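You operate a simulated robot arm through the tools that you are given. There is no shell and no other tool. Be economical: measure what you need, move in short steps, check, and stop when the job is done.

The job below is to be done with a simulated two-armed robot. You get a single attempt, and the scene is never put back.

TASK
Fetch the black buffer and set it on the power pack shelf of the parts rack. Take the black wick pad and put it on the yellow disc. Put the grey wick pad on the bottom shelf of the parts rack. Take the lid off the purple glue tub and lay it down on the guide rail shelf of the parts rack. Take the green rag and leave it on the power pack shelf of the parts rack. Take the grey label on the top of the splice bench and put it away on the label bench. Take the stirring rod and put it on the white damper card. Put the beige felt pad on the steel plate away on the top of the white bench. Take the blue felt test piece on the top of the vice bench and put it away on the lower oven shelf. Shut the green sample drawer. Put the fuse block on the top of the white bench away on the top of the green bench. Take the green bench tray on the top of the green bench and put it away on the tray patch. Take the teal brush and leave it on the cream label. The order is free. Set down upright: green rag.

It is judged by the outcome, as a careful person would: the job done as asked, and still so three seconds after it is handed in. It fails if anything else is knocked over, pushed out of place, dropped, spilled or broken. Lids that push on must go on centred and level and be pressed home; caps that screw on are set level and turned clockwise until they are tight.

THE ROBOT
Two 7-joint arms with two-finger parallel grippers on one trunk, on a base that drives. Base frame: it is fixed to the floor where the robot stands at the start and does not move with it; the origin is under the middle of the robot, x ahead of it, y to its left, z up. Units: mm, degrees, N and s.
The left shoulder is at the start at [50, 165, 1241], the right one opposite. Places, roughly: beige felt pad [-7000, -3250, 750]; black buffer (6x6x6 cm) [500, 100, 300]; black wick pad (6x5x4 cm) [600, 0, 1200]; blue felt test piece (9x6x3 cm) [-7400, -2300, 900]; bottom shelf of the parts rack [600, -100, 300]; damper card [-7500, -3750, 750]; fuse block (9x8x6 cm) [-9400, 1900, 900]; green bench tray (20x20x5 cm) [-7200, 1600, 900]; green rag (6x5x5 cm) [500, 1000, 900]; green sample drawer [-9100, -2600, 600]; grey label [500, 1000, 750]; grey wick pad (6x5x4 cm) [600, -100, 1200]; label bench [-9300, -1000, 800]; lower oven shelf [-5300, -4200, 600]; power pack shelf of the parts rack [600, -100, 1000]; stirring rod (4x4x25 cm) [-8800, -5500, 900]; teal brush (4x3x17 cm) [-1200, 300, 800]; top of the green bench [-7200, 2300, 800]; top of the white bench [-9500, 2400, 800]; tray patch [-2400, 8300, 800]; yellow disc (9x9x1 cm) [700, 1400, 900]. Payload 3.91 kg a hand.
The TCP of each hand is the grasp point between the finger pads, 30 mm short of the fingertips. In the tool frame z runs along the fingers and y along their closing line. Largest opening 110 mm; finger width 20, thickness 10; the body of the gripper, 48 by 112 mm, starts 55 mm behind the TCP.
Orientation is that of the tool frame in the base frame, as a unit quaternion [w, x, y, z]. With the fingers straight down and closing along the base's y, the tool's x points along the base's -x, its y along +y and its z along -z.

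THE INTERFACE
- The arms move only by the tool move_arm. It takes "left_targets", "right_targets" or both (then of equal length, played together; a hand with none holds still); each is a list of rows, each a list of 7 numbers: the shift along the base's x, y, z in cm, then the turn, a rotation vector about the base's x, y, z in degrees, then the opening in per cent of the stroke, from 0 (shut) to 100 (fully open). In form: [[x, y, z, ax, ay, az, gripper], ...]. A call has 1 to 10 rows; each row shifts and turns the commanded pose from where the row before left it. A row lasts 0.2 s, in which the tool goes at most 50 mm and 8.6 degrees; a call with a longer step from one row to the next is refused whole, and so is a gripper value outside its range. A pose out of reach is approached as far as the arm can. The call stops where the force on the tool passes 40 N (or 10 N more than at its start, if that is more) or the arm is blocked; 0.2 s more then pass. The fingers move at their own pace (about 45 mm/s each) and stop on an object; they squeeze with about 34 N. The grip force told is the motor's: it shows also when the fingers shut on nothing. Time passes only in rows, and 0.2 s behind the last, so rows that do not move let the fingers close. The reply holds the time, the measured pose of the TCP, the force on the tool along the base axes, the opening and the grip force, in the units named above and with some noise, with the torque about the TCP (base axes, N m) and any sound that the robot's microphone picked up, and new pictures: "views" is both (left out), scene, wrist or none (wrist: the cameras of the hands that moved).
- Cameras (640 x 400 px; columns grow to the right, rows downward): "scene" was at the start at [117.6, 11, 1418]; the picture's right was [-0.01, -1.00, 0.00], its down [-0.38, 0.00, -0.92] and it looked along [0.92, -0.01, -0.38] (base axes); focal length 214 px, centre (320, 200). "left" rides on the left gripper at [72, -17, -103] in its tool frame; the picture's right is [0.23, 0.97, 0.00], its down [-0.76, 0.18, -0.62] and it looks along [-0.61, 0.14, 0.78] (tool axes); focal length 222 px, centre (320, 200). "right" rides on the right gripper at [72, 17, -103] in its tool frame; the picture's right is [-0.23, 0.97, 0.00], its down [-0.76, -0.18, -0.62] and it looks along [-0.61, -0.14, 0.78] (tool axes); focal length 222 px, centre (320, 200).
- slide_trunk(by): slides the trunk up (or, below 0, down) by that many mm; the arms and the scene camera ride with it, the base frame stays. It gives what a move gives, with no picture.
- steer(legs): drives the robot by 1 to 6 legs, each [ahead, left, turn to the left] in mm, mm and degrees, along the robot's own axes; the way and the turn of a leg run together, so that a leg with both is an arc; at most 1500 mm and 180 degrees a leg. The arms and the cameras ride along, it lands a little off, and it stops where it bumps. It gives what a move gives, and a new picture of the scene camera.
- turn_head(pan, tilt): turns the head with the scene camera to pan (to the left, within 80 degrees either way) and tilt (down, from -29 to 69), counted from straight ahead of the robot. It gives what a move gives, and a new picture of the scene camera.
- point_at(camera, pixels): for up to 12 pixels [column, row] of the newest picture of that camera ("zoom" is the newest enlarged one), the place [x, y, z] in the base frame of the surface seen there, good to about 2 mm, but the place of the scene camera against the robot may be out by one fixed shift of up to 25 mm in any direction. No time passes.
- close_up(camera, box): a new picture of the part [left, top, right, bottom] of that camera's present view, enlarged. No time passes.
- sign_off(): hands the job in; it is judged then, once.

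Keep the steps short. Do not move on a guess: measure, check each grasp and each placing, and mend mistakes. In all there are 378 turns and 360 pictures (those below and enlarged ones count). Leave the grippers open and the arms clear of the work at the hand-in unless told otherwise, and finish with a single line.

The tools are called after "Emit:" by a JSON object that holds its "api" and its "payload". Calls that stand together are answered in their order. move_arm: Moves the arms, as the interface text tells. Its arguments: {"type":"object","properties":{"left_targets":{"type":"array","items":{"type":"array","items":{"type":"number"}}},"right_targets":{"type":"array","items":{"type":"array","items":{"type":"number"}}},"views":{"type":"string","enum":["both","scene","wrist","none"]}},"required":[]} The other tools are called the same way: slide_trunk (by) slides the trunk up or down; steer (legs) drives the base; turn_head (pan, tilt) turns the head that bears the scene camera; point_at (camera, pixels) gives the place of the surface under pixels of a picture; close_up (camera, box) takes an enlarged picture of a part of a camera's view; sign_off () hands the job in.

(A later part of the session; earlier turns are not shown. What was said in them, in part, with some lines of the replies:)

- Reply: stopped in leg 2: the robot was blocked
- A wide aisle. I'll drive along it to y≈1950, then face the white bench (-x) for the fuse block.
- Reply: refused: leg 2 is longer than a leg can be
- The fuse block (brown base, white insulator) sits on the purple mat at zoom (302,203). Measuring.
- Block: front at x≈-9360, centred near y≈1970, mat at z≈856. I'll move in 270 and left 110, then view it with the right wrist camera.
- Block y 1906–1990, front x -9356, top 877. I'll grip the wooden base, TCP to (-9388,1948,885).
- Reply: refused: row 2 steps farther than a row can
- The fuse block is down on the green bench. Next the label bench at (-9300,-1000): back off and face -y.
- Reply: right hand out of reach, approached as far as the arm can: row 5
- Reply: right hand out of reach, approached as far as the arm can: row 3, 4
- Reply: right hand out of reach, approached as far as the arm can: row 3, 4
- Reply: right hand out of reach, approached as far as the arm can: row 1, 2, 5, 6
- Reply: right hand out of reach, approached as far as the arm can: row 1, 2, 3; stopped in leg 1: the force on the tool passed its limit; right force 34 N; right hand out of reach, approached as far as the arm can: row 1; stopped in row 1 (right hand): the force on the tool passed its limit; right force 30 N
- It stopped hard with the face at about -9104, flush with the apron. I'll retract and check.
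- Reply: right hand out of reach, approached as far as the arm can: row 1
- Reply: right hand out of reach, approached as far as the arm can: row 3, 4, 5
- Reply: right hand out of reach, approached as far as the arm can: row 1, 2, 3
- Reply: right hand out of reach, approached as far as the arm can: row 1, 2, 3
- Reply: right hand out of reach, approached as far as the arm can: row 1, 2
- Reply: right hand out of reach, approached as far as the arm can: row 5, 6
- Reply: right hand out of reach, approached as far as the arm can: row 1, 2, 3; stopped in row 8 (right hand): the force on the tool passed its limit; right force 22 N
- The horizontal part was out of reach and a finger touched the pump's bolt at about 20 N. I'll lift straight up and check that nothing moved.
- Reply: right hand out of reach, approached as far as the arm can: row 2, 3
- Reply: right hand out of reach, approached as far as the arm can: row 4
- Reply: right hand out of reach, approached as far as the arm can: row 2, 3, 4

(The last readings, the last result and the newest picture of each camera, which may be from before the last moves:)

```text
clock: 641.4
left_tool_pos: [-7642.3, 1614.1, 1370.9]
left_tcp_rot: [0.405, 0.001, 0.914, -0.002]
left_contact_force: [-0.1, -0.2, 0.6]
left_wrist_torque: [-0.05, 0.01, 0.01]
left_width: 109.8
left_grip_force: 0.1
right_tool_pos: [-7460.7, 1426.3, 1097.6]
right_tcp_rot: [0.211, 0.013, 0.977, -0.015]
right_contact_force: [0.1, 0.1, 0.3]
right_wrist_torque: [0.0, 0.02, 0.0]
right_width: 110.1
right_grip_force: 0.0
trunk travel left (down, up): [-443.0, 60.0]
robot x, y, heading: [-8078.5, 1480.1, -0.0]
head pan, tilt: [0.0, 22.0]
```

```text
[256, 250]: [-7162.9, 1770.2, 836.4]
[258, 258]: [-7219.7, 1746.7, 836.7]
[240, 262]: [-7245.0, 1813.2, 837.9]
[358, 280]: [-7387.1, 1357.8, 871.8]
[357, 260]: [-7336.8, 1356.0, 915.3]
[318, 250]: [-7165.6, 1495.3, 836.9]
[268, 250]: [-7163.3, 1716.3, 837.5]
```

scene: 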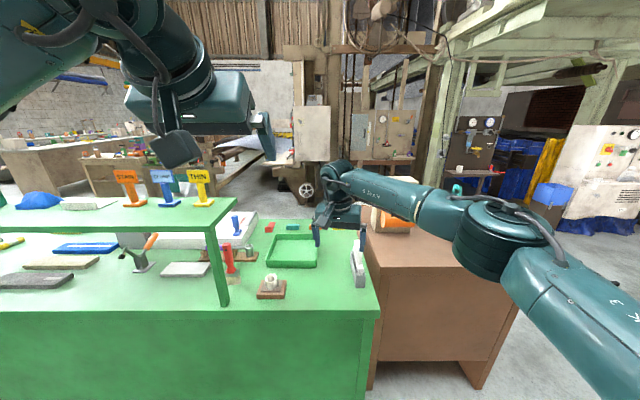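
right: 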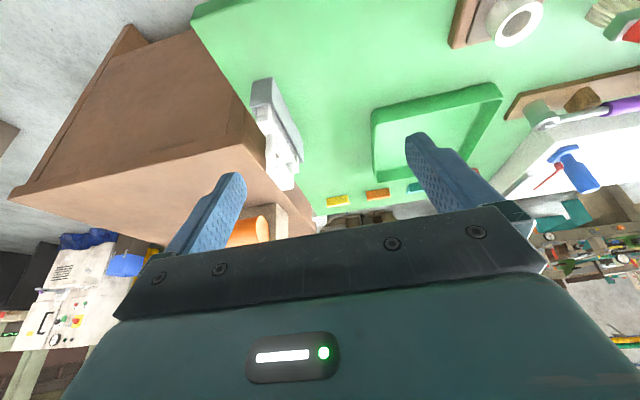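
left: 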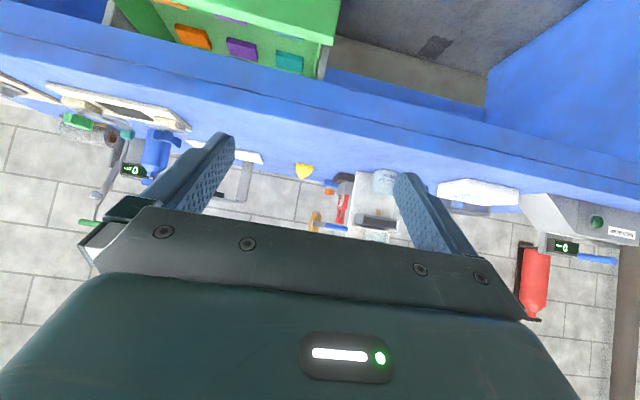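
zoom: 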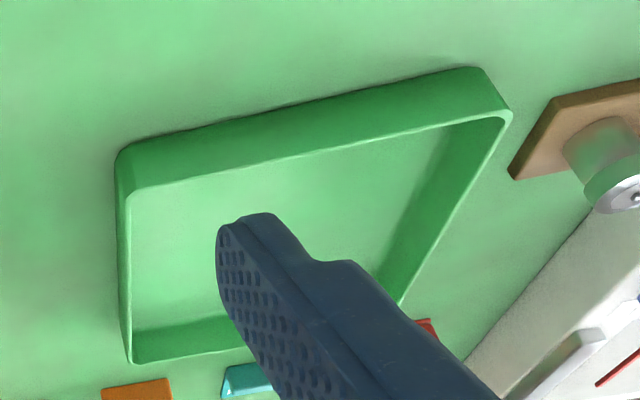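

Tray: walls at y≈1489 and 1687, front -7283, rim 889, floor 853. I'll drive 185 ahead and bring both hands above the walls' middles (x≈-7190), fingers half open.

Emit:
{"api": "steer", "payload": {"legs": [[185, 0, 0]]}}

Emit:
{"api": "move_arm", "payload": {"left_targets": [[2.7, 0.7, -4.0, 0, 0, 0, 42], [2.7, 0.7, -4.0, 0, 0, 0, 42], [2.7, 0.7, -4.0, 0, 0, 0, 42], [2.7, 0.7, -4.0, 0, 0, 0, 42], [2.7, 0.7, -4.0, 0, 0, 0, 42], [2.7, 0.7, -4.0, 0, 0, 0, 42], [2.7, 0.7, -4.0, 0, 0, 0, 42], [2.7, 0.7, -4.0, 0, 0, 0, 42], [2.7, 0.7, -4.0, 0, 0, 0, 42], [2.5, 0.7, -3.0, 0, 0, 0, 42]], "right_targets": [[0.9, 0.6, -1.4, 0, 0, 0, 42], [0.9, 0.6, -1.4, 0, 0, 0, 42], [0.9, 0.6, -1.4, 0, 0, 0, 42], [0.9, 0.6, -1.4, 0, 0, 0, 42], [0.9, 0.6, -1.4, 0, 0, 0, 42], [0.9, 0.6, -1.4, 0, 0, 0, 42], [0.9, 0.7, -1.4, 0, 0, 0, 42], [0.9, 0.7, -1.4, 0, 0, 0, 42], [0.9, 0.7, -1.4, 0, 0, 0, 42], [0.5, 0.7, -1.0, 0, 0, 0, 42]], "views": "both"}}

```text
clock: 642.9
left_tool_pos: [-7461.3, 1615.0, 1370.2]
left_tcp_rot: [0.406, -0.003, 0.914, -0.001]
left_contact_force: [0.1, 0.3, -0.6]
left_wrist_torque: [-0.02, 0.04, 0.0]
left_width: 110.0
left_grip_force: 0.0
right_tool_pos: [-7277.8, 1430.0, 1097.2]
right_tcp_rot: [0.21, 0.011, 0.978, -0.015]
right_contact_force: [-0.6, -0.2, -0.3]
right_wrist_torque: [0.0, 0.0, 0.0]
right_width: 110.1
right_grip_force: 0.2
trunk travel left (down, up): [-443.0, 60.0]
robot x, y, heading: [-7898.9, 1479.0, -0.1]
head pan, tilt: [0.0, 22.0]
```

scene: 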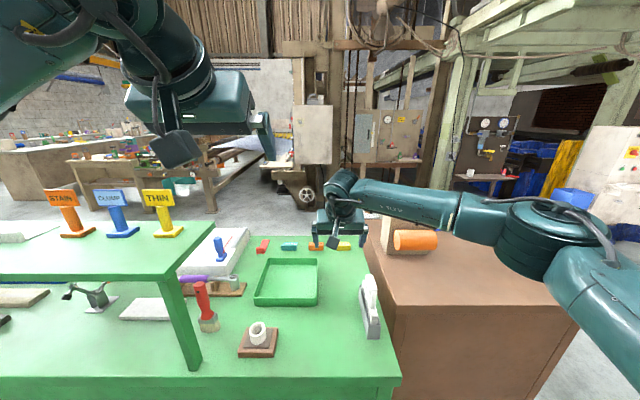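

```text
clock: 645.3
left_tool_pos: [-7183.2, 1691.0, 1057.2]
left_tcp_rot: [0.457, -0.017, 0.889, -0.008]
left_contact_force: [0.4, 1.3, -1.3]
left_wrist_torque: [0.0, 0.02, -0.04]
left_width: 46.1
left_grip_force: 0.1
right_tool_pos: [-7221.3, 1481.7, 971.3]
right_tcp_rot: [0.216, 0.009, 0.976, -0.011]
right_contact_force: [0.2, -0.3, 0.7]
right_wrist_torque: [0.03, -0.01, 0.01]
right_width: 46.3
right_grip_force: 0.1
right hand out of reach, approached as far as the arm can: row 9, 10
trunk travel left (down, up): [-443.0, 60.0]
robot x, y, heading: [-7898.3, 1482.9, 0.5]
head pan, tilt: [0.0, 22.0]
stopped in row 10 (left hand): the arm was blocked; the commanded pose is now the measured one
```

scene: 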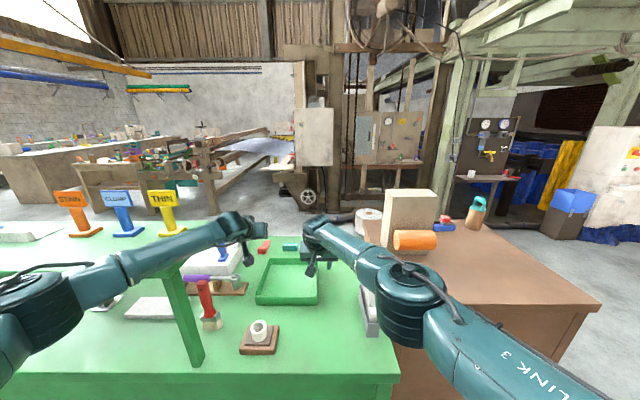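
right: 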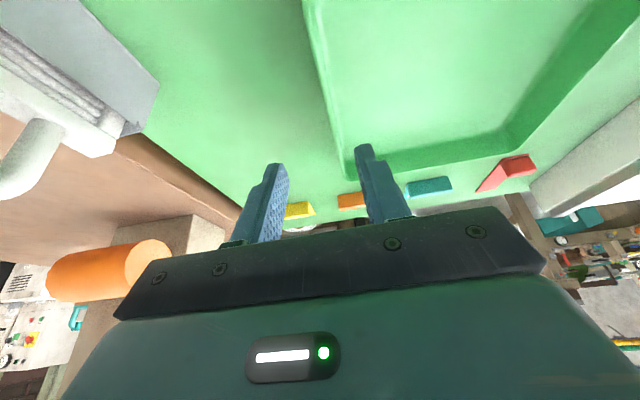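
left: 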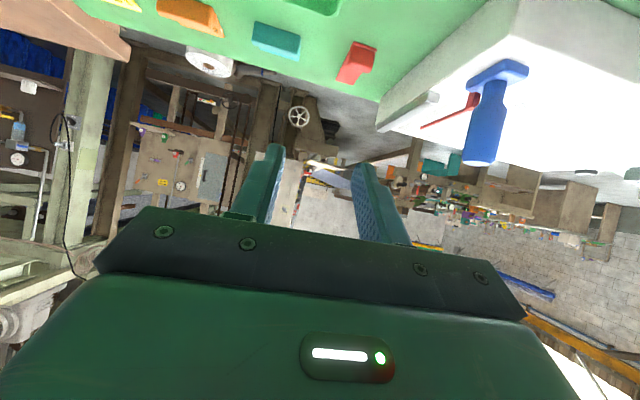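

The left forearm met the shelf edge, and the signs still stand. I'll retract the left arm back up the way it came.

Emit:
{"api": "move_arm", "payload": {"left_targets": [[-1, -0.3, 4.5, 0, 0, 0, 42], [-2, -0.5, 4.4, 0, 0, 0, 42], [-2.7, -0.7, 4.0, 0, 0, 0, 42], [-2.7, -0.7, 4.0, 0, 0, 0, 42], [-2.7, -0.7, 4.0, 0, 0, 0, 42], [-2.7, -0.7, 4.0, 0, 0, 0, 42], [-2.7, -0.7, 3.0, 0, 0, 0, 42]], "right_targets": [[0, 0, 1, 0, 0, 0, 42], [0, 0, 1, 0, 0, 0, 42], [0, 0, 1, 0, 0, 0, 42], [0, 0, 1, 0, 0, 0, 42], [0, 0, 0, 0, 0, 0, 42], [0, 0, 0, 0, 0, 0, 42], [0, 0, 0, 0, 0, 0, 42]], "views": "scene"}}

Emit:
{"api": "close_up", "payload": {"camera": "scene", "box": [0, 160, 400, 390]}}

```text
clock: 646.9
left_tool_pos: [-7345.5, 1652.5, 1301.3]
left_tcp_rot: [0.435, -0.015, 0.9, -0.005]
left_contact_force: [-0.3, -0.1, 0.3]
left_wrist_torque: [0.02, -0.01, -0.02]
left_width: 46.1
left_grip_force: 0.0
right_tool_pos: [-7214.4, 1485.4, 1006.8]
right_tcp_rot: [0.211, 0.009, 0.977, -0.014]
right_contact_force: [-0.3, -0.7, 0.4]
right_wrist_torque: [-0.01, 0.03, -0.02]
right_width: 46.2
right_grip_force: 0.1
trunk travel left (down, up): [-443.0, 60.0]
robot x, y, heading: [-7899.0, 1480.4, 0.2]
head pan, tilt: [0.0, 22.0]
```

scene: 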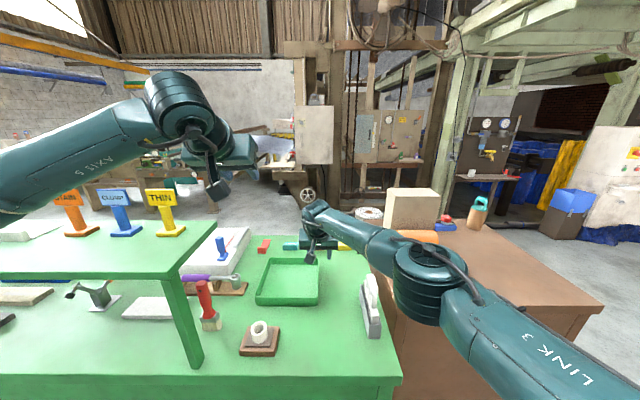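

```text
1.60 times, centred on (200, 275) of scene
```

zoom: 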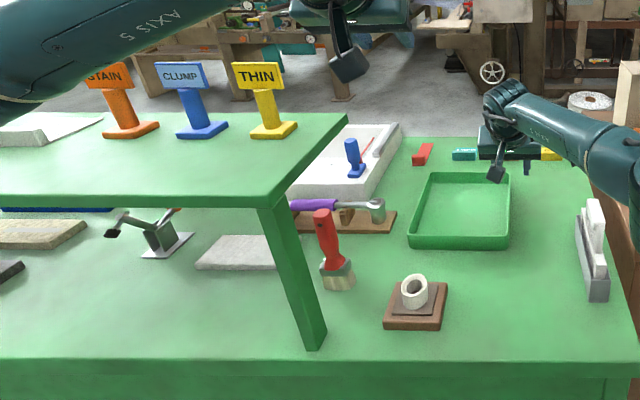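

All is standing. I'll pinch the right wall with the right hand alone (at mid-length): drive 28, then descend to just above the rim.

Emit:
{"api": "steer", "payload": {"legs": [[28, 0, 0]]}}

Emit:
{"api": "move_arm", "payload": {"right_targets": [[0, 0.5, -4, 0, 0, 0, 42], [0, 0, -3.5, 0, 0, 0, 42]], "views": "wrist"}}

Emit:
{"api": "point_at", "payload": {"camera": "right", "pixels": [[318, 120], [325, 120], [330, 140], [335, 150], [310, 80]]}}

```text
clock: 647.8
left_tool_pos: [-7316.6, 1652.0, 1301.7]
left_tcp_rot: [0.436, -0.014, 0.9, -0.005]
left_contact_force: [0.8, 0.3, -0.8]
left_wrist_torque: [0.04, 0.0, 0.0]
left_width: 46.5
left_grip_force: 0.0
right_tool_pos: [-7185.7, 1486.4, 1007.0]
right_tcp_rot: [0.21, 0.007, 0.978, -0.013]
right_contact_force: [0.8, 0.0, -1.1]
right_wrist_torque: [0.03, 0.04, -0.02]
right_width: 46.4
right_grip_force: 0.0
trunk travel left (down, up): [-443.0, 60.0]
robot x, y, heading: [-7875.0, 1485.1, 0.2]
head pan, tilt: [0.0, 22.0]
```

scene: 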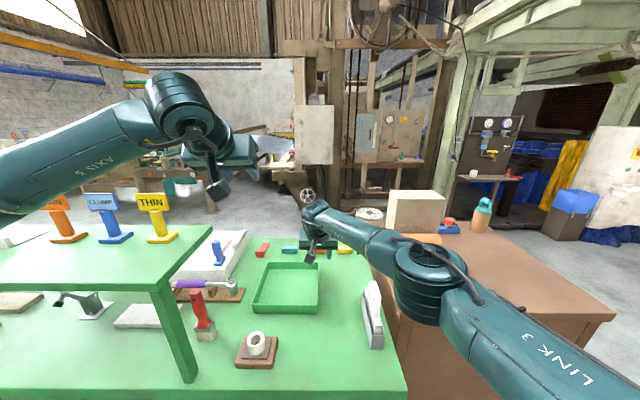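

```text
clock: 648.4
left_tool_pos: [-7316.2, 1651.1, 1301.8]
left_tcp_rot: [0.436, -0.014, 0.9, -0.006]
left_contact_force: [0.2, -0.4, -0.2]
left_wrist_torque: [0.02, -0.02, 0.02]
left_width: 46.0
left_grip_force: 0.1
right_tool_pos: [-7195.6, 1484.7, 944.7]
right_tcp_rot: [0.211, 0.008, 0.977, -0.013]
right_contact_force: [-0.5, 0.0, 0.0]
right_wrist_torque: [0.01, 0.01, -0.01]
right_width: 46.4
right_grip_force: 0.0
right hand out of reach, approached as far as the arm can: row 2
trunk travel left (down, up): [-443.0, 60.0]
robot x, y, heading: [-7870.2, 1480.7, 0.2]
head pan, tilt: [0.0, 22.0]
```

right: 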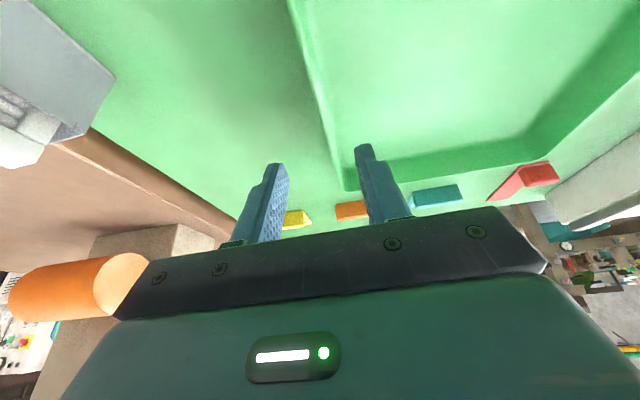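

```text
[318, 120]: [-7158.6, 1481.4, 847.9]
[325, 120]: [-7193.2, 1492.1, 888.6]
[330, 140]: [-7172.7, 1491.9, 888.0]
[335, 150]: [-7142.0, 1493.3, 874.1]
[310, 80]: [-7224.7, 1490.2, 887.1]
```

The wall's rim is at y≈1491.5, z 888. Shift +7 mm in y, then lower with the trunk by 55.

Emit:
{"api": "move_arm", "payload": {"right_targets": [[0, 0.7, 0, 0, 0, 0, 42]], "views": "none"}}

Emit:
{"api": "slide_trunk", "payload": {"by": -54}}

Emit:
{"api": "move_arm", "payload": {"right_targets": [[0, 0, 0, 0, 0, 0, 42]], "views": "wrist"}}

```text
clock: 648.8
left_tool_pos: [-7317.0, 1653.5, 1301.0]
left_tcp_rot: [0.437, -0.015, 0.899, -0.006]
left_contact_force: [-0.6, -0.5, 0.1]
left_wrist_torque: [0.03, -0.02, 0.02]
left_width: 46.0
left_grip_force: 0.1
right_tool_pos: [-7194.3, 1493.6, 944.1]
right_tcp_rot: [0.21, 0.009, 0.978, -0.013]
right_contact_force: [0.5, 0.2, -0.6]
right_wrist_torque: [0.01, 0.03, 0.03]
right_width: 46.0
right_grip_force: 0.2
trunk travel left (down, up): [-443.0, 60.0]
robot x, y, heading: [-7875.7, 1479.4, 0.3]
head pan, tilt: [0.0, 22.0]
```

```text
clock: 649.7
left_tool_pos: [-7316.7, 1652.0, 1248.3]
left_tcp_rot: [0.436, -0.014, 0.9, -0.006]
left_contact_force: [-0.1, 0.2, 0.8]
left_wrist_torque: [0.01, 0.0, 0.02]
left_width: 46.2
left_grip_force: 0.0
right_tool_pos: [-7196.6, 1493.6, 889.9]
right_tcp_rot: [0.212, 0.008, 0.977, -0.014]
right_contact_force: [-0.5, 0.3, -0.3]
right_wrist_torque: [-0.03, -0.03, 0.0]
right_width: 46.3
right_grip_force: 0.1
trunk travel left (down, up): [-389.0, 114.0]
robot x, y, heading: [-7872.2, 1480.1, 0.1]
head pan, tilt: [0.0, 22.0]
```

```text
clock: 650.1
left_tool_pos: [-7318.3, 1653.7, 1247.9]
left_tcp_rot: [0.435, -0.014, 0.9, -0.006]
left_contact_force: [-0.6, 0.6, -1.1]
left_wrist_torque: [0.0, 0.01, 0.0]
left_width: 46.3
left_grip_force: 0.1
right_tool_pos: [-7195.7, 1493.1, 889.6]
right_tcp_rot: [0.211, 0.008, 0.977, -0.014]
right_contact_force: [-1.6, 0.3, 0.5]
right_wrist_torque: [0.01, -0.01, -0.03]
right_width: 46.1
right_grip_force: 0.0
trunk travel left (down, up): [-389.0, 114.0]
robot x, y, heading: [-7872.3, 1482.6, 0.3]
head pan, tilt: [0.0, 22.0]
```

right: 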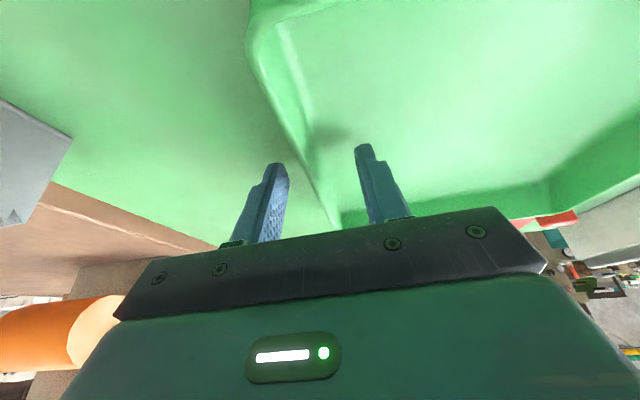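

The wall is between the fingers. Closing and lifting 2 cm with the trunk.

Emit:
{"api": "move_arm", "payload": {"right_targets": [[0, 0, 0, 0, 0, 0, 0], [0, 0, 0, 0, 0, 0, 0], [0, 0, 0, 0, 0, 0, 0], [0, 0, 0, 0, 0, 0, 0]], "views": "none"}}

Emit:
{"api": "slide_trunk", "payload": {"by": 20}}

Emit:
{"api": "close_up", "payload": {"camera": "right", "box": [160, 0, 480, 240]}}

Emit:
{"api": "close_up", "payload": {"camera": "scene", "box": [180, 220, 420, 370]}}

```text
clock: 651.1
left_tool_pos: [-7316.7, 1652.2, 1248.0]
left_tcp_rot: [0.437, -0.014, 0.9, -0.005]
left_contact_force: [0.1, 0.6, -0.4]
left_wrist_torque: [0.01, -0.01, 0.02]
left_width: 46.2
left_grip_force: 0.0
right_tool_pos: [-7197.1, 1493.0, 889.7]
right_tcp_rot: [0.211, 0.009, 0.977, -0.013]
right_contact_force: [-1.5, -1.3, 2.7]
right_wrist_torque: [0.89, 0.43, 0.34]
right_width: 4.1
right_grip_force: 33.9
trunk travel left (down, up): [-389.0, 114.0]
robot x, y, heading: [-7872.9, 1481.8, 0.2]
head pan, tilt: [0.0, 22.0]
```

```text
clock: 651.8
left_tool_pos: [-7316.8, 1653.4, 1266.8]
left_tcp_rot: [0.436, -0.015, 0.9, -0.005]
left_contact_force: [-0.1, -0.4, -0.1]
left_wrist_torque: [-0.01, -0.01, 0.02]
left_width: 46.2
left_grip_force: 0.0
right_tool_pos: [-7195.5, 1493.1, 908.5]
right_tcp_rot: [0.21, 0.008, 0.978, -0.014]
right_contact_force: [0.4, 0.1, -2.1]
right_wrist_torque: [-0.25, -0.01, 0.02]
right_width: 3.6
right_grip_force: 34.2
trunk travel left (down, up): [-409.0, 94.0]
robot x, y, heading: [-7872.4, 1480.4, 0.3]
head pan, tilt: [0.0, 22.0]
```

```text
1.67 times, centred on (320, 120) of right
```

zoom: 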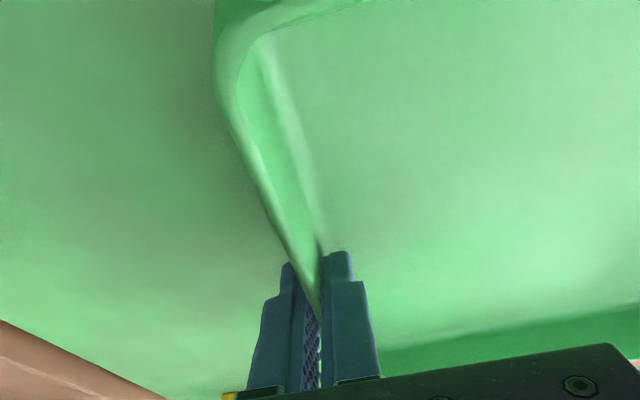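

```text
2.67 times, centred on (300, 295) of scene
```

zoom: 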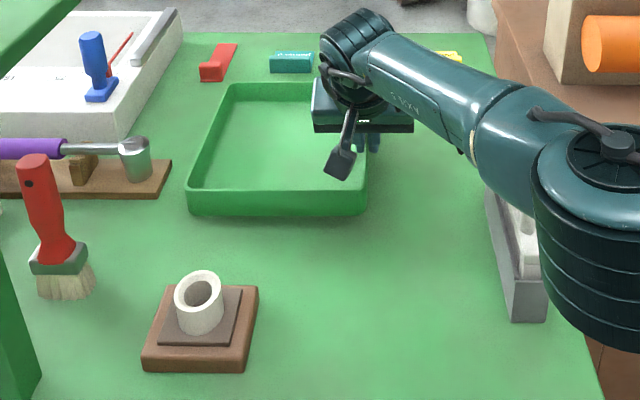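

The tray is off the bench and level (about 0.2 kg). I'll raise it with the trunk 90 and the arm 6 cm, back away, and turn toward +y.

Emit:
{"api": "slide_trunk", "payload": {"by": 90}}

Emit:
{"api": "steer", "payload": {"legs": [[-500, 0, 0], [0, 0, 90], [1500, 0, 0], [1500, 0, 0], [900, 0, 0]]}}

Emit:
{"api": "turn_head", "payload": {"pan": -40, "tilt": 15}}

```text
clock: 653.0
left_tool_pos: [-7316.1, 1652.6, 1357.6]
left_tcp_rot: [0.435, -0.014, 0.9, -0.006]
left_contact_force: [0.1, 0.1, 0.2]
left_wrist_torque: [0.0, 0.02, 0.0]
left_width: 46.3
left_grip_force: 0.1
right_tool_pos: [-7195.9, 1492.4, 999.3]
right_tcp_rot: [0.21, 0.008, 0.978, -0.014]
right_contact_force: [0.4, 0.0, -2.3]
right_wrist_torque: [-0.24, 0.02, 0.02]
right_width: 3.7
right_grip_force: 33.9
trunk travel left (down, up): [-499.0, 4.0]
robot x, y, heading: [-7869.9, 1482.7, 0.3]
head pan, tilt: [0.0, 22.0]
```

```text
clock: 677.9
left_tool_pos: [-8619.1, 5847.7, 1358.0]
left_tcp_rot: [-0.308, 0.655, -0.617, -0.308]
left_contact_force: [-0.2, 0.2, 0.1]
left_wrist_torque: [0.01, 0.0, -0.04]
left_width: 46.2
left_grip_force: 0.2
right_tool_pos: [-8463.7, 5973.5, 999.1]
right_tcp_rot: [-0.157, 0.695, -0.687, -0.142]
right_contact_force: [-0.6, 0.4, -1.9]
right_wrist_torque: [-0.04, -0.23, 0.0]
right_width: 3.5
right_grip_force: 34.0
trunk travel left (down, up): [-499.0, 4.0]
robot x, y, heading: [-8433.8, 5298.5, 91.5]
head pan, tilt: [0.0, 22.0]
```

scene: 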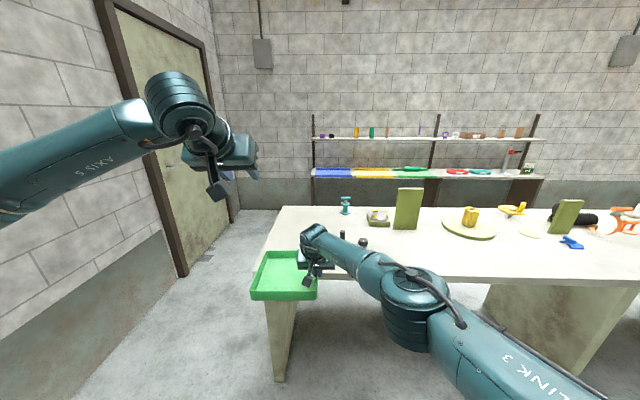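

```text
clock: 678.9
left_tool_pos: [-8619.2, 5847.4, 1358.8]
left_tcp_rot: [-0.308, 0.655, -0.617, -0.308]
left_contact_force: [0.1, 0.9, -0.4]
left_wrist_torque: [0.0, 0.0, 0.01]
left_width: 46.2
left_grip_force: 0.0
right_tool_pos: [-8463.3, 5973.7, 1000.4]
right_tcp_rot: [-0.156, 0.695, -0.688, -0.141]
right_contact_force: [0.6, 0.4, -2.0]
right_wrist_torque: [-0.05, -0.27, -0.02]
right_width: 3.6
right_grip_force: 33.7
trunk travel left (down, up): [-499.0, 4.0]
robot x, y, heading: [-8433.9, 5296.1, 92.0]
head pan, tilt: [-40.0, 15.0]
```

scene: 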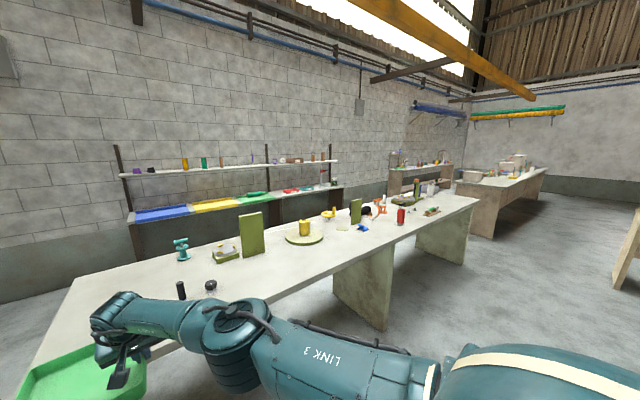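

Emit:
{"api": "point_at", "payload": {"camera": "scene", "pixels": [[478, 200], [460, 235], [470, 230], [455, 190], [395, 190], [445, 175], [390, 170], [545, 172], [450, 215], [380, 185], [330, 200]]}}

Emit:
{"api": "close_up", "payload": {"camera": "scene", "box": [320, 120, 560, 250]}}

```text
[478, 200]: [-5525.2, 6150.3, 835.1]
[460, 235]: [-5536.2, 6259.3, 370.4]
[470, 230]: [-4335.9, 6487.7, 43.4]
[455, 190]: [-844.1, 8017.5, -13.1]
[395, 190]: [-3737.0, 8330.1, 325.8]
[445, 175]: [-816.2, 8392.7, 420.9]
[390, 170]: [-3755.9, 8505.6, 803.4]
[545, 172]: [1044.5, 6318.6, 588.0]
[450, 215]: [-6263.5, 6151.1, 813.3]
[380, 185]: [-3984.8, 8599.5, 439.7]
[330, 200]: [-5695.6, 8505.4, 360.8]
```

```text
2.67 times, centred on (440, 185) of scene
```

zoom: 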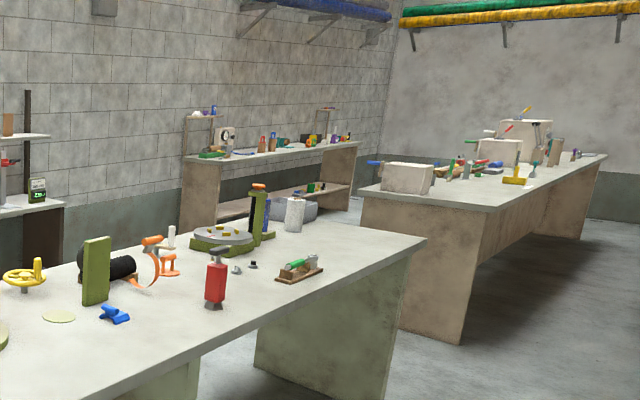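

The next gap between islands is at x -5525…-4336. I'll face +x, drive to x≈-4930, then turn to +y and look through the gap.

Emit:
{"api": "steer", "payload": {"legs": [[0, 0, -92], [1500, 50, 0], [1450, 0, 0], [560, 0, 0], [0, 0, 90]]}}

Emit:
{"api": "turn_head", "payload": {"pan": -25, "tilt": 18}}

```text
refused: leg 2 is longer than a leg can be; nothing moved
```

```text
clock: 679.7
left_tool_pos: [-8620.1, 5847.9, 1355.6]
left_tcp_rot: [-0.308, 0.655, -0.617, -0.308]
left_contact_force: [-0.3, -0.7, -0.8]
left_wrist_torque: [0.02, 0.01, 0.01]
left_width: 46.2
left_grip_force: 0.0
right_tool_pos: [-8462.8, 5973.1, 999.6]
right_tcp_rot: [-0.157, 0.695, -0.687, -0.142]
right_contact_force: [0.3, -0.1, -3.3]
right_wrist_torque: [-0.04, -0.24, 0.04]
right_width: 3.6
right_grip_force: 33.7
trunk travel left (down, up): [-499.0, 4.0]
robot x, y, heading: [-8430.2, 5300.2, 91.9]
head pan, tilt: [-25.0, 18.0]
```

scene: 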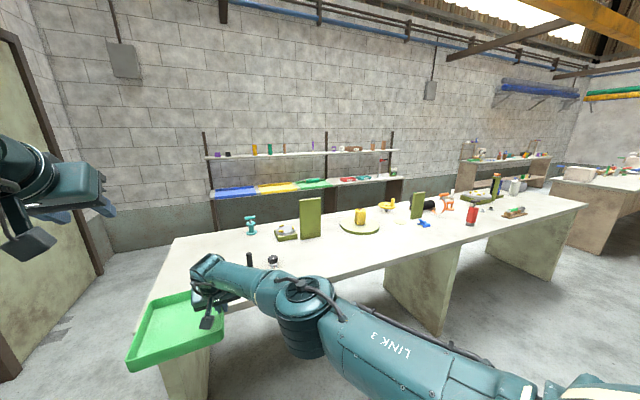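

Emit:
{"api": "steer", "payload": {"legs": [[0, 0, -92], [1500, 0, 0], [1450, 0, 0], [560, 0, 0], [0, 0, 90]]}}

Emit:
{"api": "point_at", "payload": {"camera": "scene", "pixels": [[320, 300], [320, 230], [250, 250], [400, 250], [450, 200], [500, 200], [420, 180], [350, 200]]}}

```text
clock: 704.4
left_tool_pos: [-5078.8, 5869.1, 1357.0]
left_tcp_rot: [-0.316, 0.638, -0.635, -0.299]
left_contact_force: [-0.5, 0.7, -0.7]
left_wrist_torque: [0.0, -0.02, -0.02]
left_width: 46.3
left_grip_force: 0.0
right_tool_pos: [-4916.6, 5986.8, 998.0]
right_tcp_rot: [0.161, -0.677, 0.705, 0.137]
right_contact_force: [-0.4, -0.2, -1.5]
right_wrist_torque: [-0.05, -0.24, -0.03]
right_width: 3.7
right_grip_force: 34.3
trunk travel left (down, up): [-499.0, 4.0]
robot x, y, heading: [-4921.4, 5310.1, 88.8]
head pan, tilt: [-25.0, 18.0]
```

scene: 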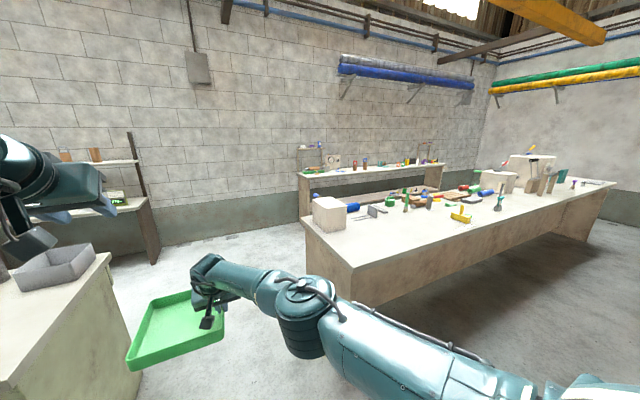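

```text
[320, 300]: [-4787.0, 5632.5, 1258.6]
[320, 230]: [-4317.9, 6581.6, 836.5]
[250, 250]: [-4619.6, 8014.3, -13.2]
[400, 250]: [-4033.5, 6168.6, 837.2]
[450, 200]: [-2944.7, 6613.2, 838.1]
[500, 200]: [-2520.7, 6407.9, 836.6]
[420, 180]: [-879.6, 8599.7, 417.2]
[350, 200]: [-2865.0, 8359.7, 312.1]
```

I'll go through the gap to y≈7350, then look right along the wall bench.

Emit:
{"api": "steer", "payload": {"legs": [[1500, 0, 0], [520, 0, 1]]}}

Emit:
{"api": "turn_head", "payload": {"pan": -60, "tilt": 18}}

Emit:
{"api": "point_at", "payload": {"camera": "scene", "pixels": [[250, 200], [300, 200], [250, 250], [350, 250], [400, 230], [300, 180], [200, 180], [350, 200], [220, 190]]}}

Emit:
{"api": "close_up", "payload": {"camera": "scene", "box": [120, 110, 440, 260]}}

```text
clock: 714.5
left_tool_pos: [-5007.3, 7901.5, 1357.2]
left_tcp_rot: [-0.316, 0.637, -0.636, -0.299]
left_contact_force: [-0.6, -0.2, -0.6]
left_wrist_torque: [0.02, 0.0, -0.01]
left_width: 46.0
left_grip_force: 0.1
right_tool_pos: [-4845.7, 8018.0, 997.8]
right_tcp_rot: [0.161, -0.676, 0.706, 0.137]
right_contact_force: [0.3, -0.4, -1.5]
right_wrist_torque: [-0.06, -0.25, 0.0]
right_width: 3.6
right_grip_force: 33.7
trunk travel left (down, up): [-499.0, 4.0]
robot x, y, heading: [-4852.0, 7339.3, 88.9]
head pan, tilt: [-25.0, 18.0]
```

scene: 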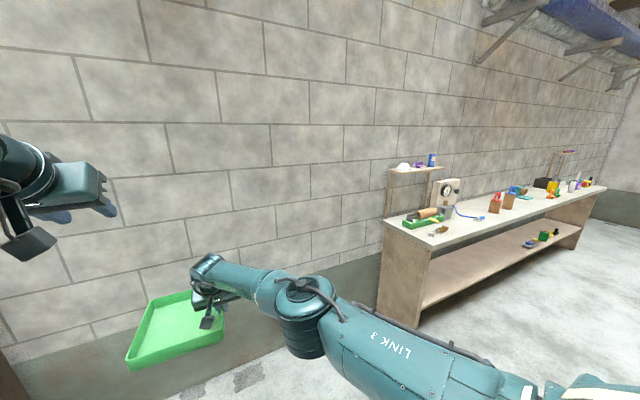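

```text
clock: 715.5
left_tool_pos: [-5007.6, 7902.2, 1356.7]
left_tcp_rot: [-0.316, 0.638, -0.636, -0.299]
left_contact_force: [0.4, 0.5, 0.4]
left_wrist_torque: [0.02, -0.02, -0.02]
left_width: 46.5
left_grip_force: 0.0
right_tool_pos: [-4845.2, 8019.0, 998.7]
right_tcp_rot: [0.16, -0.676, 0.706, 0.137]
right_contact_force: [0.2, -0.9, -3.2]
right_wrist_torque: [-0.04, -0.25, -0.01]
right_width: 4.0
right_grip_force: 33.4
trunk travel left (down, up): [-499.0, 4.0]
robot x, y, heading: [-4851.6, 7344.6, 88.8]
head pan, tilt: [-60.0, 18.0]
```

scene: 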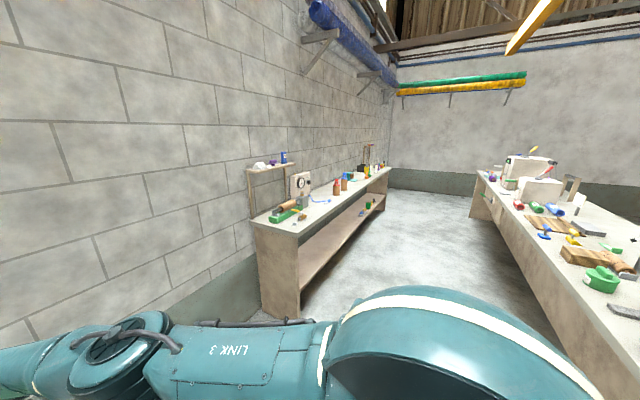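

```text
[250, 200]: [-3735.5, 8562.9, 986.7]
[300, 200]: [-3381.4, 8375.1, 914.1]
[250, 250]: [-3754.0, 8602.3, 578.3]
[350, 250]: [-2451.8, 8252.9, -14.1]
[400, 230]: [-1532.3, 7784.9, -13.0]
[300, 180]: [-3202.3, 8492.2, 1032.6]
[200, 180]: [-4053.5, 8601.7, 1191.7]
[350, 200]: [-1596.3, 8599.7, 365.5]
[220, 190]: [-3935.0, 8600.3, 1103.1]
```

```text
2.00 times, centred on (280, 185) of scene
```

zoom: 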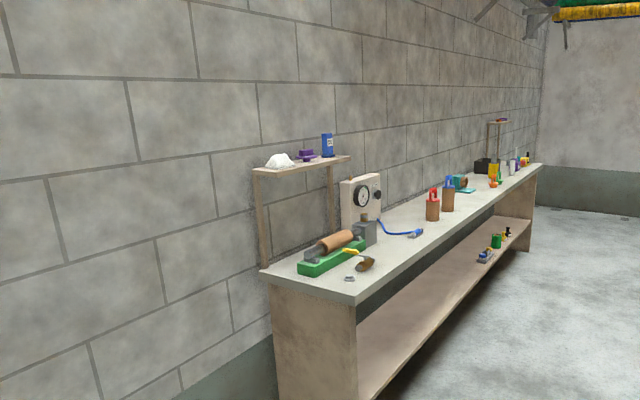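

The aisle along the wall bench is clear. I'll slide right to x≈-2300 (tray stays in front of the bench edge) and look at the patch.

Emit:
{"api": "steer", "payload": {"legs": [[0, 0, 1.2], [0, -1450, 0], [0, -1090, 0]]}}

Emit:
{"api": "turn_head", "payload": {"pan": 0, "tilt": 30}}

Emit:
{"api": "close_up", "payload": {"camera": "scene", "box": [120, 140, 520, 380]}}

```text
clock: 728.3
left_tool_pos: [-2478.1, 7912.7, 1358.0]
left_tcp_rot: [-0.312, 0.647, -0.625, -0.305]
left_contact_force: [-0.7, -0.2, 0.1]
left_wrist_torque: [0.01, -0.02, -0.03]
left_width: 45.9
left_grip_force: 0.1
right_tool_pos: [-2318.7, 8035.5, 997.5]
right_tcp_rot: [0.159, -0.686, 0.696, 0.139]
right_contact_force: [0.1, 0.3, -1.8]
right_wrist_torque: [-0.07, -0.23, 0.02]
right_width: 3.9
right_grip_force: 34.6
trunk travel left (down, up): [-499.0, 4.0]
robot x, y, heading: [-2306.6, 7360.8, 90.3]
head pan, tilt: [-60.0, 18.0]
```

scene: 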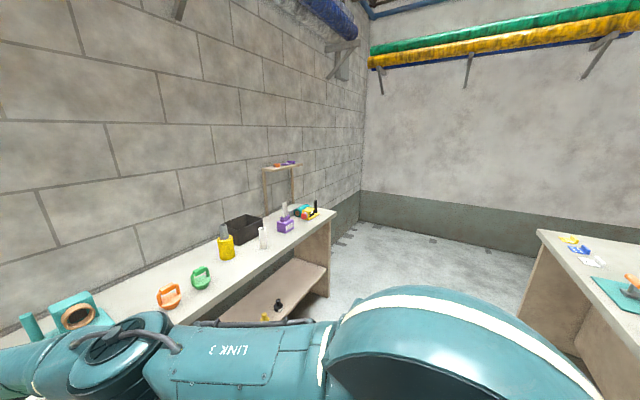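

```text
clock: 729.6
left_tool_pos: [-2476.8, 7913.1, 1359.0]
left_tcp_rot: [-0.313, 0.647, -0.626, -0.303]
left_contact_force: [0.1, 0.8, -0.2]
left_wrist_torque: [-0.02, -0.04, 0.05]
left_width: 45.9
left_grip_force: 0.2
right_tool_pos: [-2317.8, 8034.2, 999.1]
right_tcp_rot: [0.159, -0.686, 0.697, 0.138]
right_contact_force: [-0.4, 0.5, -1.9]
right_wrist_torque: [-0.04, -0.25, -0.01]
right_width: 3.6
right_grip_force: 33.4
trunk travel left (down, up): [-499.0, 4.0]
robot x, y, heading: [-2304.4, 7357.0, 90.1]
head pan, tilt: [0.0, 30.0]
```

scene: 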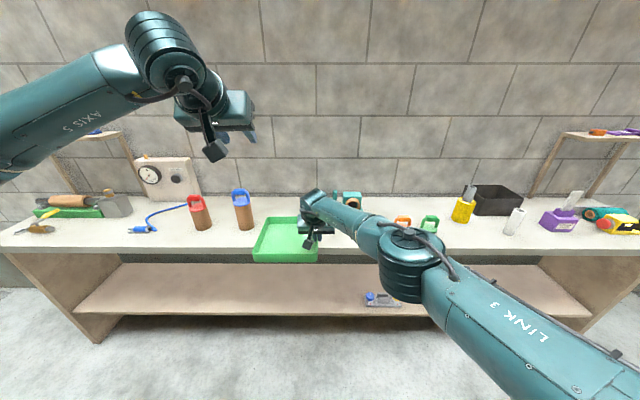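

```text
1.60 times, centred on (320, 260) of scene
```

zoom: 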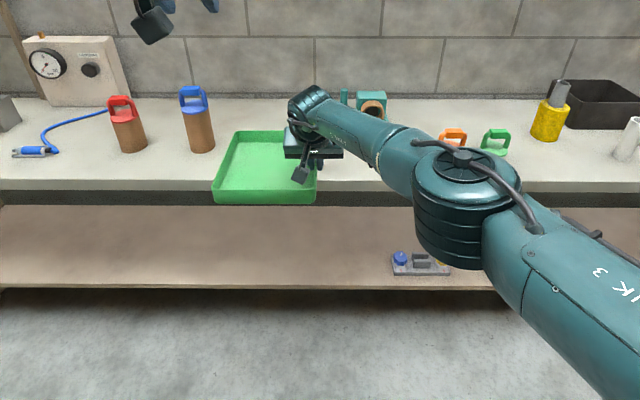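

The tray hides the spot; I'll look with the left wrist camera for the patch.

Emit:
{"api": "close_up", "payload": {"camera": "left", "box": [0, 0, 640, 260]}}

Emit:
{"api": "point_at", "payload": {"camera": "zoom", "pixels": [[320, 30], [250, 60], [400, 60], [320, 100], [200, 30], [450, 30]]}}

```text
1.00 times, centred on (320, 130) of left
```

zoom: 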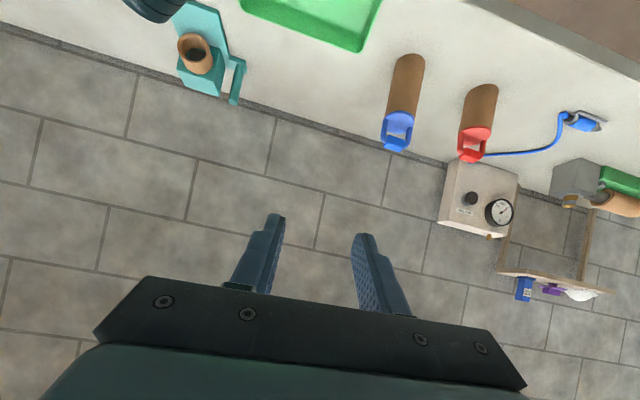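

```text
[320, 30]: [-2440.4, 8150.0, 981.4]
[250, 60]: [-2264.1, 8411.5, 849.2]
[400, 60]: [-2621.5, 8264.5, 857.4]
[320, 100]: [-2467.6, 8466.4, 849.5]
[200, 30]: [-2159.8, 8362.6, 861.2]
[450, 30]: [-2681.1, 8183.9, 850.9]
```

Emit:
{"api": "steer", "payload": {"legs": [[-60, -300, 0]]}}

Emit:
{"api": "close_up", "payload": {"camera": "scene", "box": [120, 150, 380, 300]}}

```text
clock: 731.7
left_tool_pos: [-2175.7, 7854.2, 1358.4]
left_tcp_rot: [-0.312, 0.647, -0.626, -0.304]
left_contact_force: [-0.1, 0.5, -0.5]
left_wrist_torque: [0.0, 0.02, 0.05]
left_width: 46.1
left_grip_force: 0.1
right_tool_pos: [-2016.4, 7976.6, 998.3]
right_tcp_rot: [0.158, -0.686, 0.697, 0.139]
right_contact_force: [0.4, 0.1, -2.0]
right_wrist_torque: [-0.05, -0.19, -0.03]
right_width: 3.8
right_grip_force: 34.4
trunk travel left (down, up): [-499.0, 4.0]
robot x, y, heading: [-2003.4, 7299.3, 90.5]
head pan, tilt: [0.0, 30.0]
```

scene: 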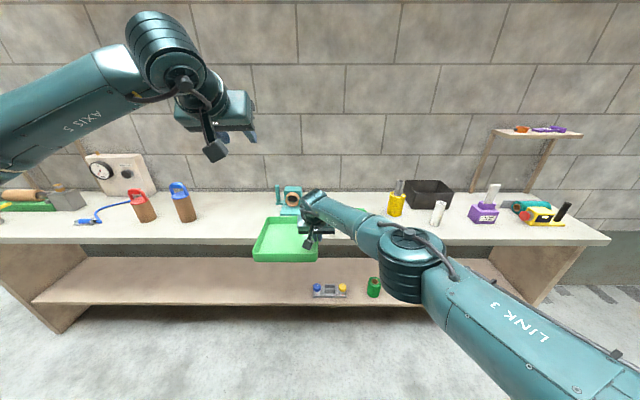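

```text
2.46 times, centred on (250, 225) of scene
```

zoom: 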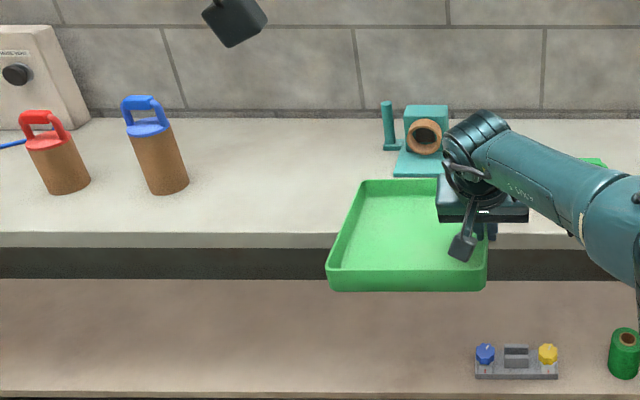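

The patch is the free white area between the blue can and the teal item. Measuring its limits.

Emit:
{"api": "point_at", "payload": {"camera": "zoom", "pixels": [[280, 230], [280, 125], [190, 185], [165, 193], [392, 170], [388, 148], [280, 180], [320, 150], [230, 225]]}}

```text
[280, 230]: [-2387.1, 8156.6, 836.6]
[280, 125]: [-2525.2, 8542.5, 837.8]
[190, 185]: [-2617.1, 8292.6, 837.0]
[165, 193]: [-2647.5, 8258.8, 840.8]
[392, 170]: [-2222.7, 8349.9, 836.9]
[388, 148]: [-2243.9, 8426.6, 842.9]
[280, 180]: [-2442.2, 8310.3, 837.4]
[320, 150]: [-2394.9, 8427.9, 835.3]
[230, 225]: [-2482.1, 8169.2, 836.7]
```

Target: TCP (-2308,8287) so the tray is centred at (-2403,8300). Drive left 292, then ahead 300.

Emit:
{"api": "steer", "payload": {"legs": [[0, 292, -0.4], [300, 0, 0]]}}

Emit:
{"api": "close_up", "payload": {"camera": "scene", "box": [180, 180, 440, 330]}}

```text
clock: 735.3
left_tool_pos: [-2463.1, 8152.7, 1357.9]
left_tcp_rot: [-0.313, 0.646, -0.626, -0.304]
left_contact_force: [0.2, 0.4, 0.4]
left_wrist_torque: [-0.01, -0.02, -0.01]
left_width: 46.3
left_grip_force: 0.2
right_tool_pos: [-2302.8, 8273.2, 998.8]
right_tcp_rot: [0.158, -0.685, 0.698, 0.139]
right_contact_force: [-0.2, 0.1, -2.9]
right_wrist_torque: [-0.08, -0.26, 0.0]
right_width: 3.5
right_grip_force: 33.7
trunk travel left (down, up): [-499.0, 4.0]
robot x, y, heading: [-2295.1, 7597.1, 90.3]
head pan, tilt: [0.0, 30.0]
```

scene: 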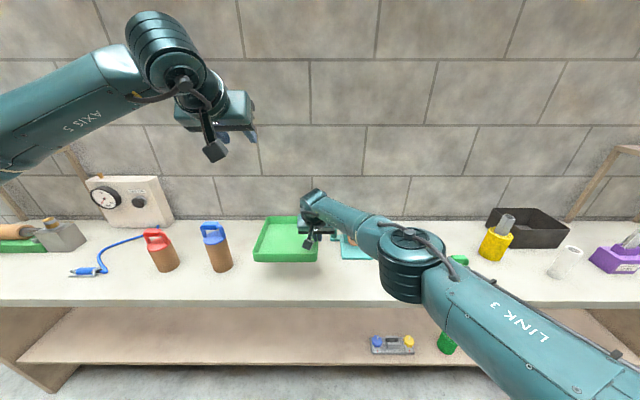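

```text
2.46 times, centred on (310, 255) of scene
```

zoom: 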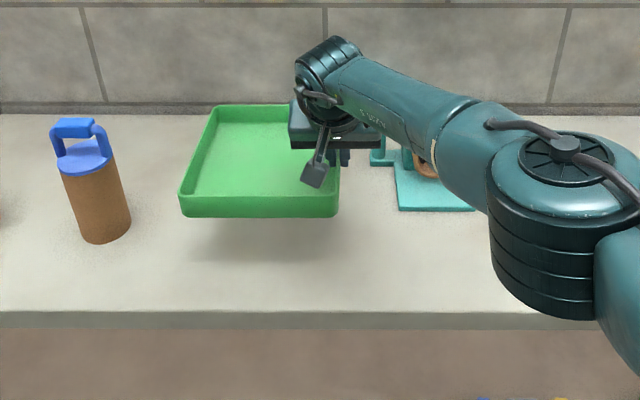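

Well positioned. I'll lower by trunk 95, then in small steps.

Emit:
{"api": "slide_trunk", "payload": {"by": -98}}

Emit:
{"api": "close_up", "payload": {"camera": "scene", "box": [180, 140, 440, 290]}}

```text
clock: 736.6
left_tool_pos: [-2462.4, 8151.4, 1259.8]
left_tcp_rot: [-0.313, 0.646, -0.627, -0.303]
left_contact_force: [-0.2, -0.2, -0.3]
left_wrist_torque: [0.01, 0.03, -0.02]
left_width: 46.2
left_grip_force: 0.0
right_tool_pos: [-2303.3, 8272.2, 900.9]
right_tcp_rot: [0.16, -0.685, 0.697, 0.139]
right_contact_force: [-0.8, 0.5, -2.5]
right_wrist_torque: [-0.03, -0.24, 0.02]
right_width: 3.6
right_grip_force: 33.8
trunk travel left (down, up): [-401.0, 102.0]
robot x, y, heading: [-2293.7, 7597.3, 90.2]
head pan, tilt: [0.0, 30.0]
```

```text
2.46 times, centred on (310, 215) of scene
```

zoom: 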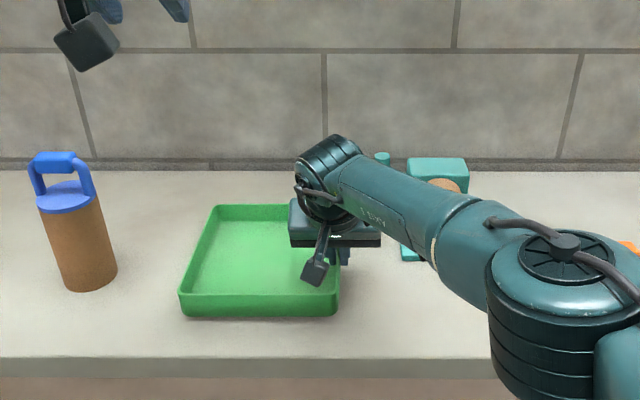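

Emit:
{"api": "slide_trunk", "payload": {"by": -10}}

```text
clock: 737.2
left_tool_pos: [-2462.1, 8151.3, 1250.2]
left_tcp_rot: [-0.313, 0.646, -0.626, -0.304]
left_contact_force: [-0.5, -0.4, 0.3]
left_wrist_torque: [0.01, 0.02, -0.03]
left_width: 46.5
left_grip_force: 0.0
right_tool_pos: [-2304.9, 8272.6, 892.5]
right_tcp_rot: [0.159, -0.685, 0.697, 0.14]
right_contact_force: [-0.4, 0.1, 1.3]
right_wrist_torque: [0.5, 0.65, -0.01]
right_width: 3.7
right_grip_force: 34.1
trunk travel left (down, up): [-391.0, 112.0]
robot x, y, heading: [-2290.7, 7597.4, 90.5]
head pan, tilt: [0.0, 30.0]
```

Emit:
{"api": "slide_trunk", "payload": {"by": -3}}

```text
clock: 737.7
left_tool_pos: [-2463.3, 8150.8, 1248.1]
left_tcp_rot: [-0.313, 0.646, -0.626, -0.304]
left_contact_force: [0.2, 0.8, 0.5]
left_wrist_torque: [0.0, -0.02, 0.02]
left_width: 46.0
left_grip_force: 0.0
right_tool_pos: [-2303.4, 8272.5, 889.6]
right_tcp_rot: [0.159, -0.685, 0.697, 0.141]
right_contact_force: [-0.8, 1.3, 7.3]
right_wrist_torque: [0.23, 0.99, 0.03]
right_width: 4.1
right_grip_force: 34.0
trunk travel left (down, up): [-388.0, 115.0]
robot x, y, heading: [-2289.8, 7597.4, 90.2]
head pan, tilt: [0.0, 30.0]
```

The tray is down (7 N). I'll open to 42 %, then rise straight up and back.

Emit:
{"api": "move_arm", "payload": {"right_targets": [[0, 0, 0, 0, 0, 0, 35], [0, 0, 0, 0, 0, 0, 35], [0, 0, 0, 0, 0, 0, 35]], "views": "wrist"}}

Emit:
{"api": "slide_trunk", "payload": {"by": 100}}

Emit:
{"api": "steer", "payload": {"legs": [[-250, 0, 0]]}}

Emit:
{"api": "close_up", "payload": {"camera": "scene", "box": [160, 160, 440, 310]}}

```text
clock: 738.5
left_tool_pos: [-2462.8, 8152.0, 1246.6]
left_tcp_rot: [-0.313, 0.646, -0.626, -0.303]
left_contact_force: [-0.5, 0.1, -0.6]
left_wrist_torque: [-0.01, 0.0, -0.02]
left_width: 46.4
left_grip_force: 0.1
right_tool_pos: [-2303.8, 8271.9, 887.9]
right_tcp_rot: [0.158, -0.685, 0.697, 0.14]
right_contact_force: [0.5, -0.8, -0.7]
right_wrist_torque: [0.0, 0.0, 0.0]
right_width: 38.2
right_grip_force: 0.1
trunk travel left (down, up): [-388.0, 115.0]
robot x, y, heading: [-2294.0, 7599.9, 90.2]
head pan, tilt: [0.0, 30.0]
```

right: 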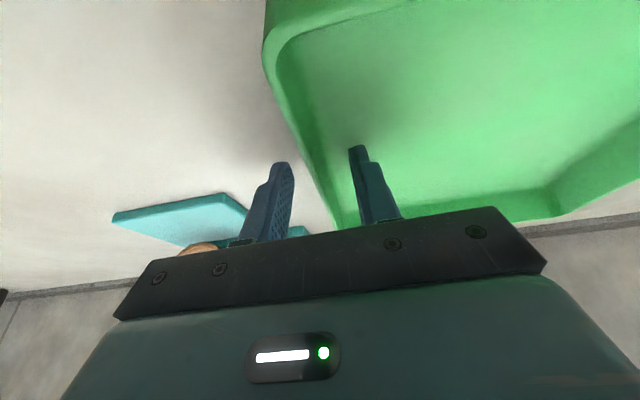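

```text
clock: 739.9
left_tool_pos: [-2463.0, 8152.3, 1346.3]
left_tcp_rot: [-0.313, 0.646, -0.627, -0.304]
left_contact_force: [-1.5, 0.2, -0.6]
left_wrist_torque: [0.02, -0.01, 0.0]
left_width: 46.4
left_grip_force: 0.0
right_tool_pos: [-2304.8, 8272.6, 986.8]
right_tcp_rot: [0.159, -0.685, 0.697, 0.139]
right_contact_force: [-0.1, -0.4, 0.0]
right_wrist_torque: [0.02, 0.0, -0.02]
right_width: 38.7
right_grip_force: 0.0
trunk travel left (down, up): [-488.0, 15.0]
robot x, y, heading: [-2294.5, 7592.4, 90.4]
head pan, tilt: [0.0, 30.0]
```

```text
clock: 741.7
left_tool_pos: [-2460.1, 7905.2, 1346.0]
left_tcp_rot: [-0.314, 0.645, -0.627, -0.304]
left_contact_force: [0.1, -0.7, 0.0]
left_wrist_torque: [0.03, -0.01, 0.0]
left_width: 46.1
left_grip_force: 0.0
right_tool_pos: [-2301.8, 8026.6, 988.6]
right_tcp_rot: [0.16, -0.684, 0.698, 0.139]
right_contact_force: [-0.5, 0.0, 0.7]
right_wrist_torque: [0.0, 0.0, 0.02]
right_width: 38.4
right_grip_force: 0.1
trunk travel left (down, up): [-488.0, 15.0]
robot x, y, heading: [-2289.9, 7350.8, 90.4]
head pan, tilt: [0.0, 30.0]
```

scene: 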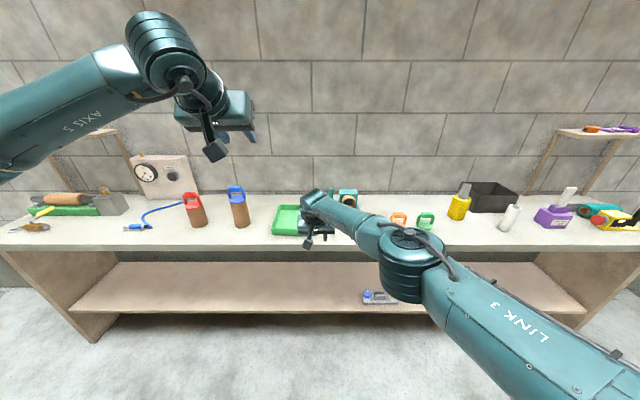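

```text
2.29 times, centred on (300, 235) of scene
```

zoom: 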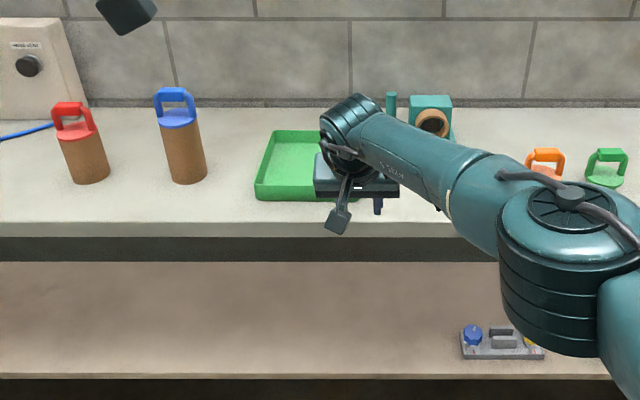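

The tray lies on the patch, and all thirteen jobs are done. I'll open both grippers fully, clear of the work, and hand in.

Emit:
{"api": "move_arm", "payload": {"left_targets": [[0, 0, 0, 0, 0, 0, 100], [0, 0, 0, 0, 0, 0, 100], [0, 0, 0, 0, 0, 0, 100], [0, 0, 0, 0, 0, 0, 100]], "right_targets": [[0, 0, 0, 0, 0, 0, 100], [0, 0, 0, 0, 0, 0, 100], [0, 0, 0, 0, 0, 0, 100], [0, 0, 0, 0, 0, 0, 100]], "views": "none"}}

Emit:
{"api": "sign_off", "payload": {}}

```text
clock: 742.7
left_tool_pos: [-2461.6, 7906.8, 1347.2]
left_tcp_rot: [-0.313, 0.646, -0.627, -0.303]
left_contact_force: [0.4, 0.2, 0.1]
left_wrist_torque: [0.01, 0.03, -0.02]
left_width: 109.8
left_grip_force: 0.2
right_tool_pos: [-2301.2, 8028.4, 988.4]
right_tcp_rot: [0.159, -0.685, 0.698, 0.139]
right_contact_force: [-0.3, -0.2, 1.4]
right_wrist_torque: [0.03, -0.02, 0.02]
right_width: 109.9
right_grip_force: 0.2
trunk travel left (down, up): [-488.0, 15.0]
robot x, y, heading: [-2290.1, 7348.2, 90.1]
head pan, tilt: [0.0, 30.0]
```

```text
The job is handed in.
```

All thirteen jobs are done and the job is handed in, with both grippers open and the arms clear; along the way a finger touched the pump's bolt, the left forearm the green bench's shelf, and the robot twice bumped an obstacle while driving, and none of these visibly moved anything.
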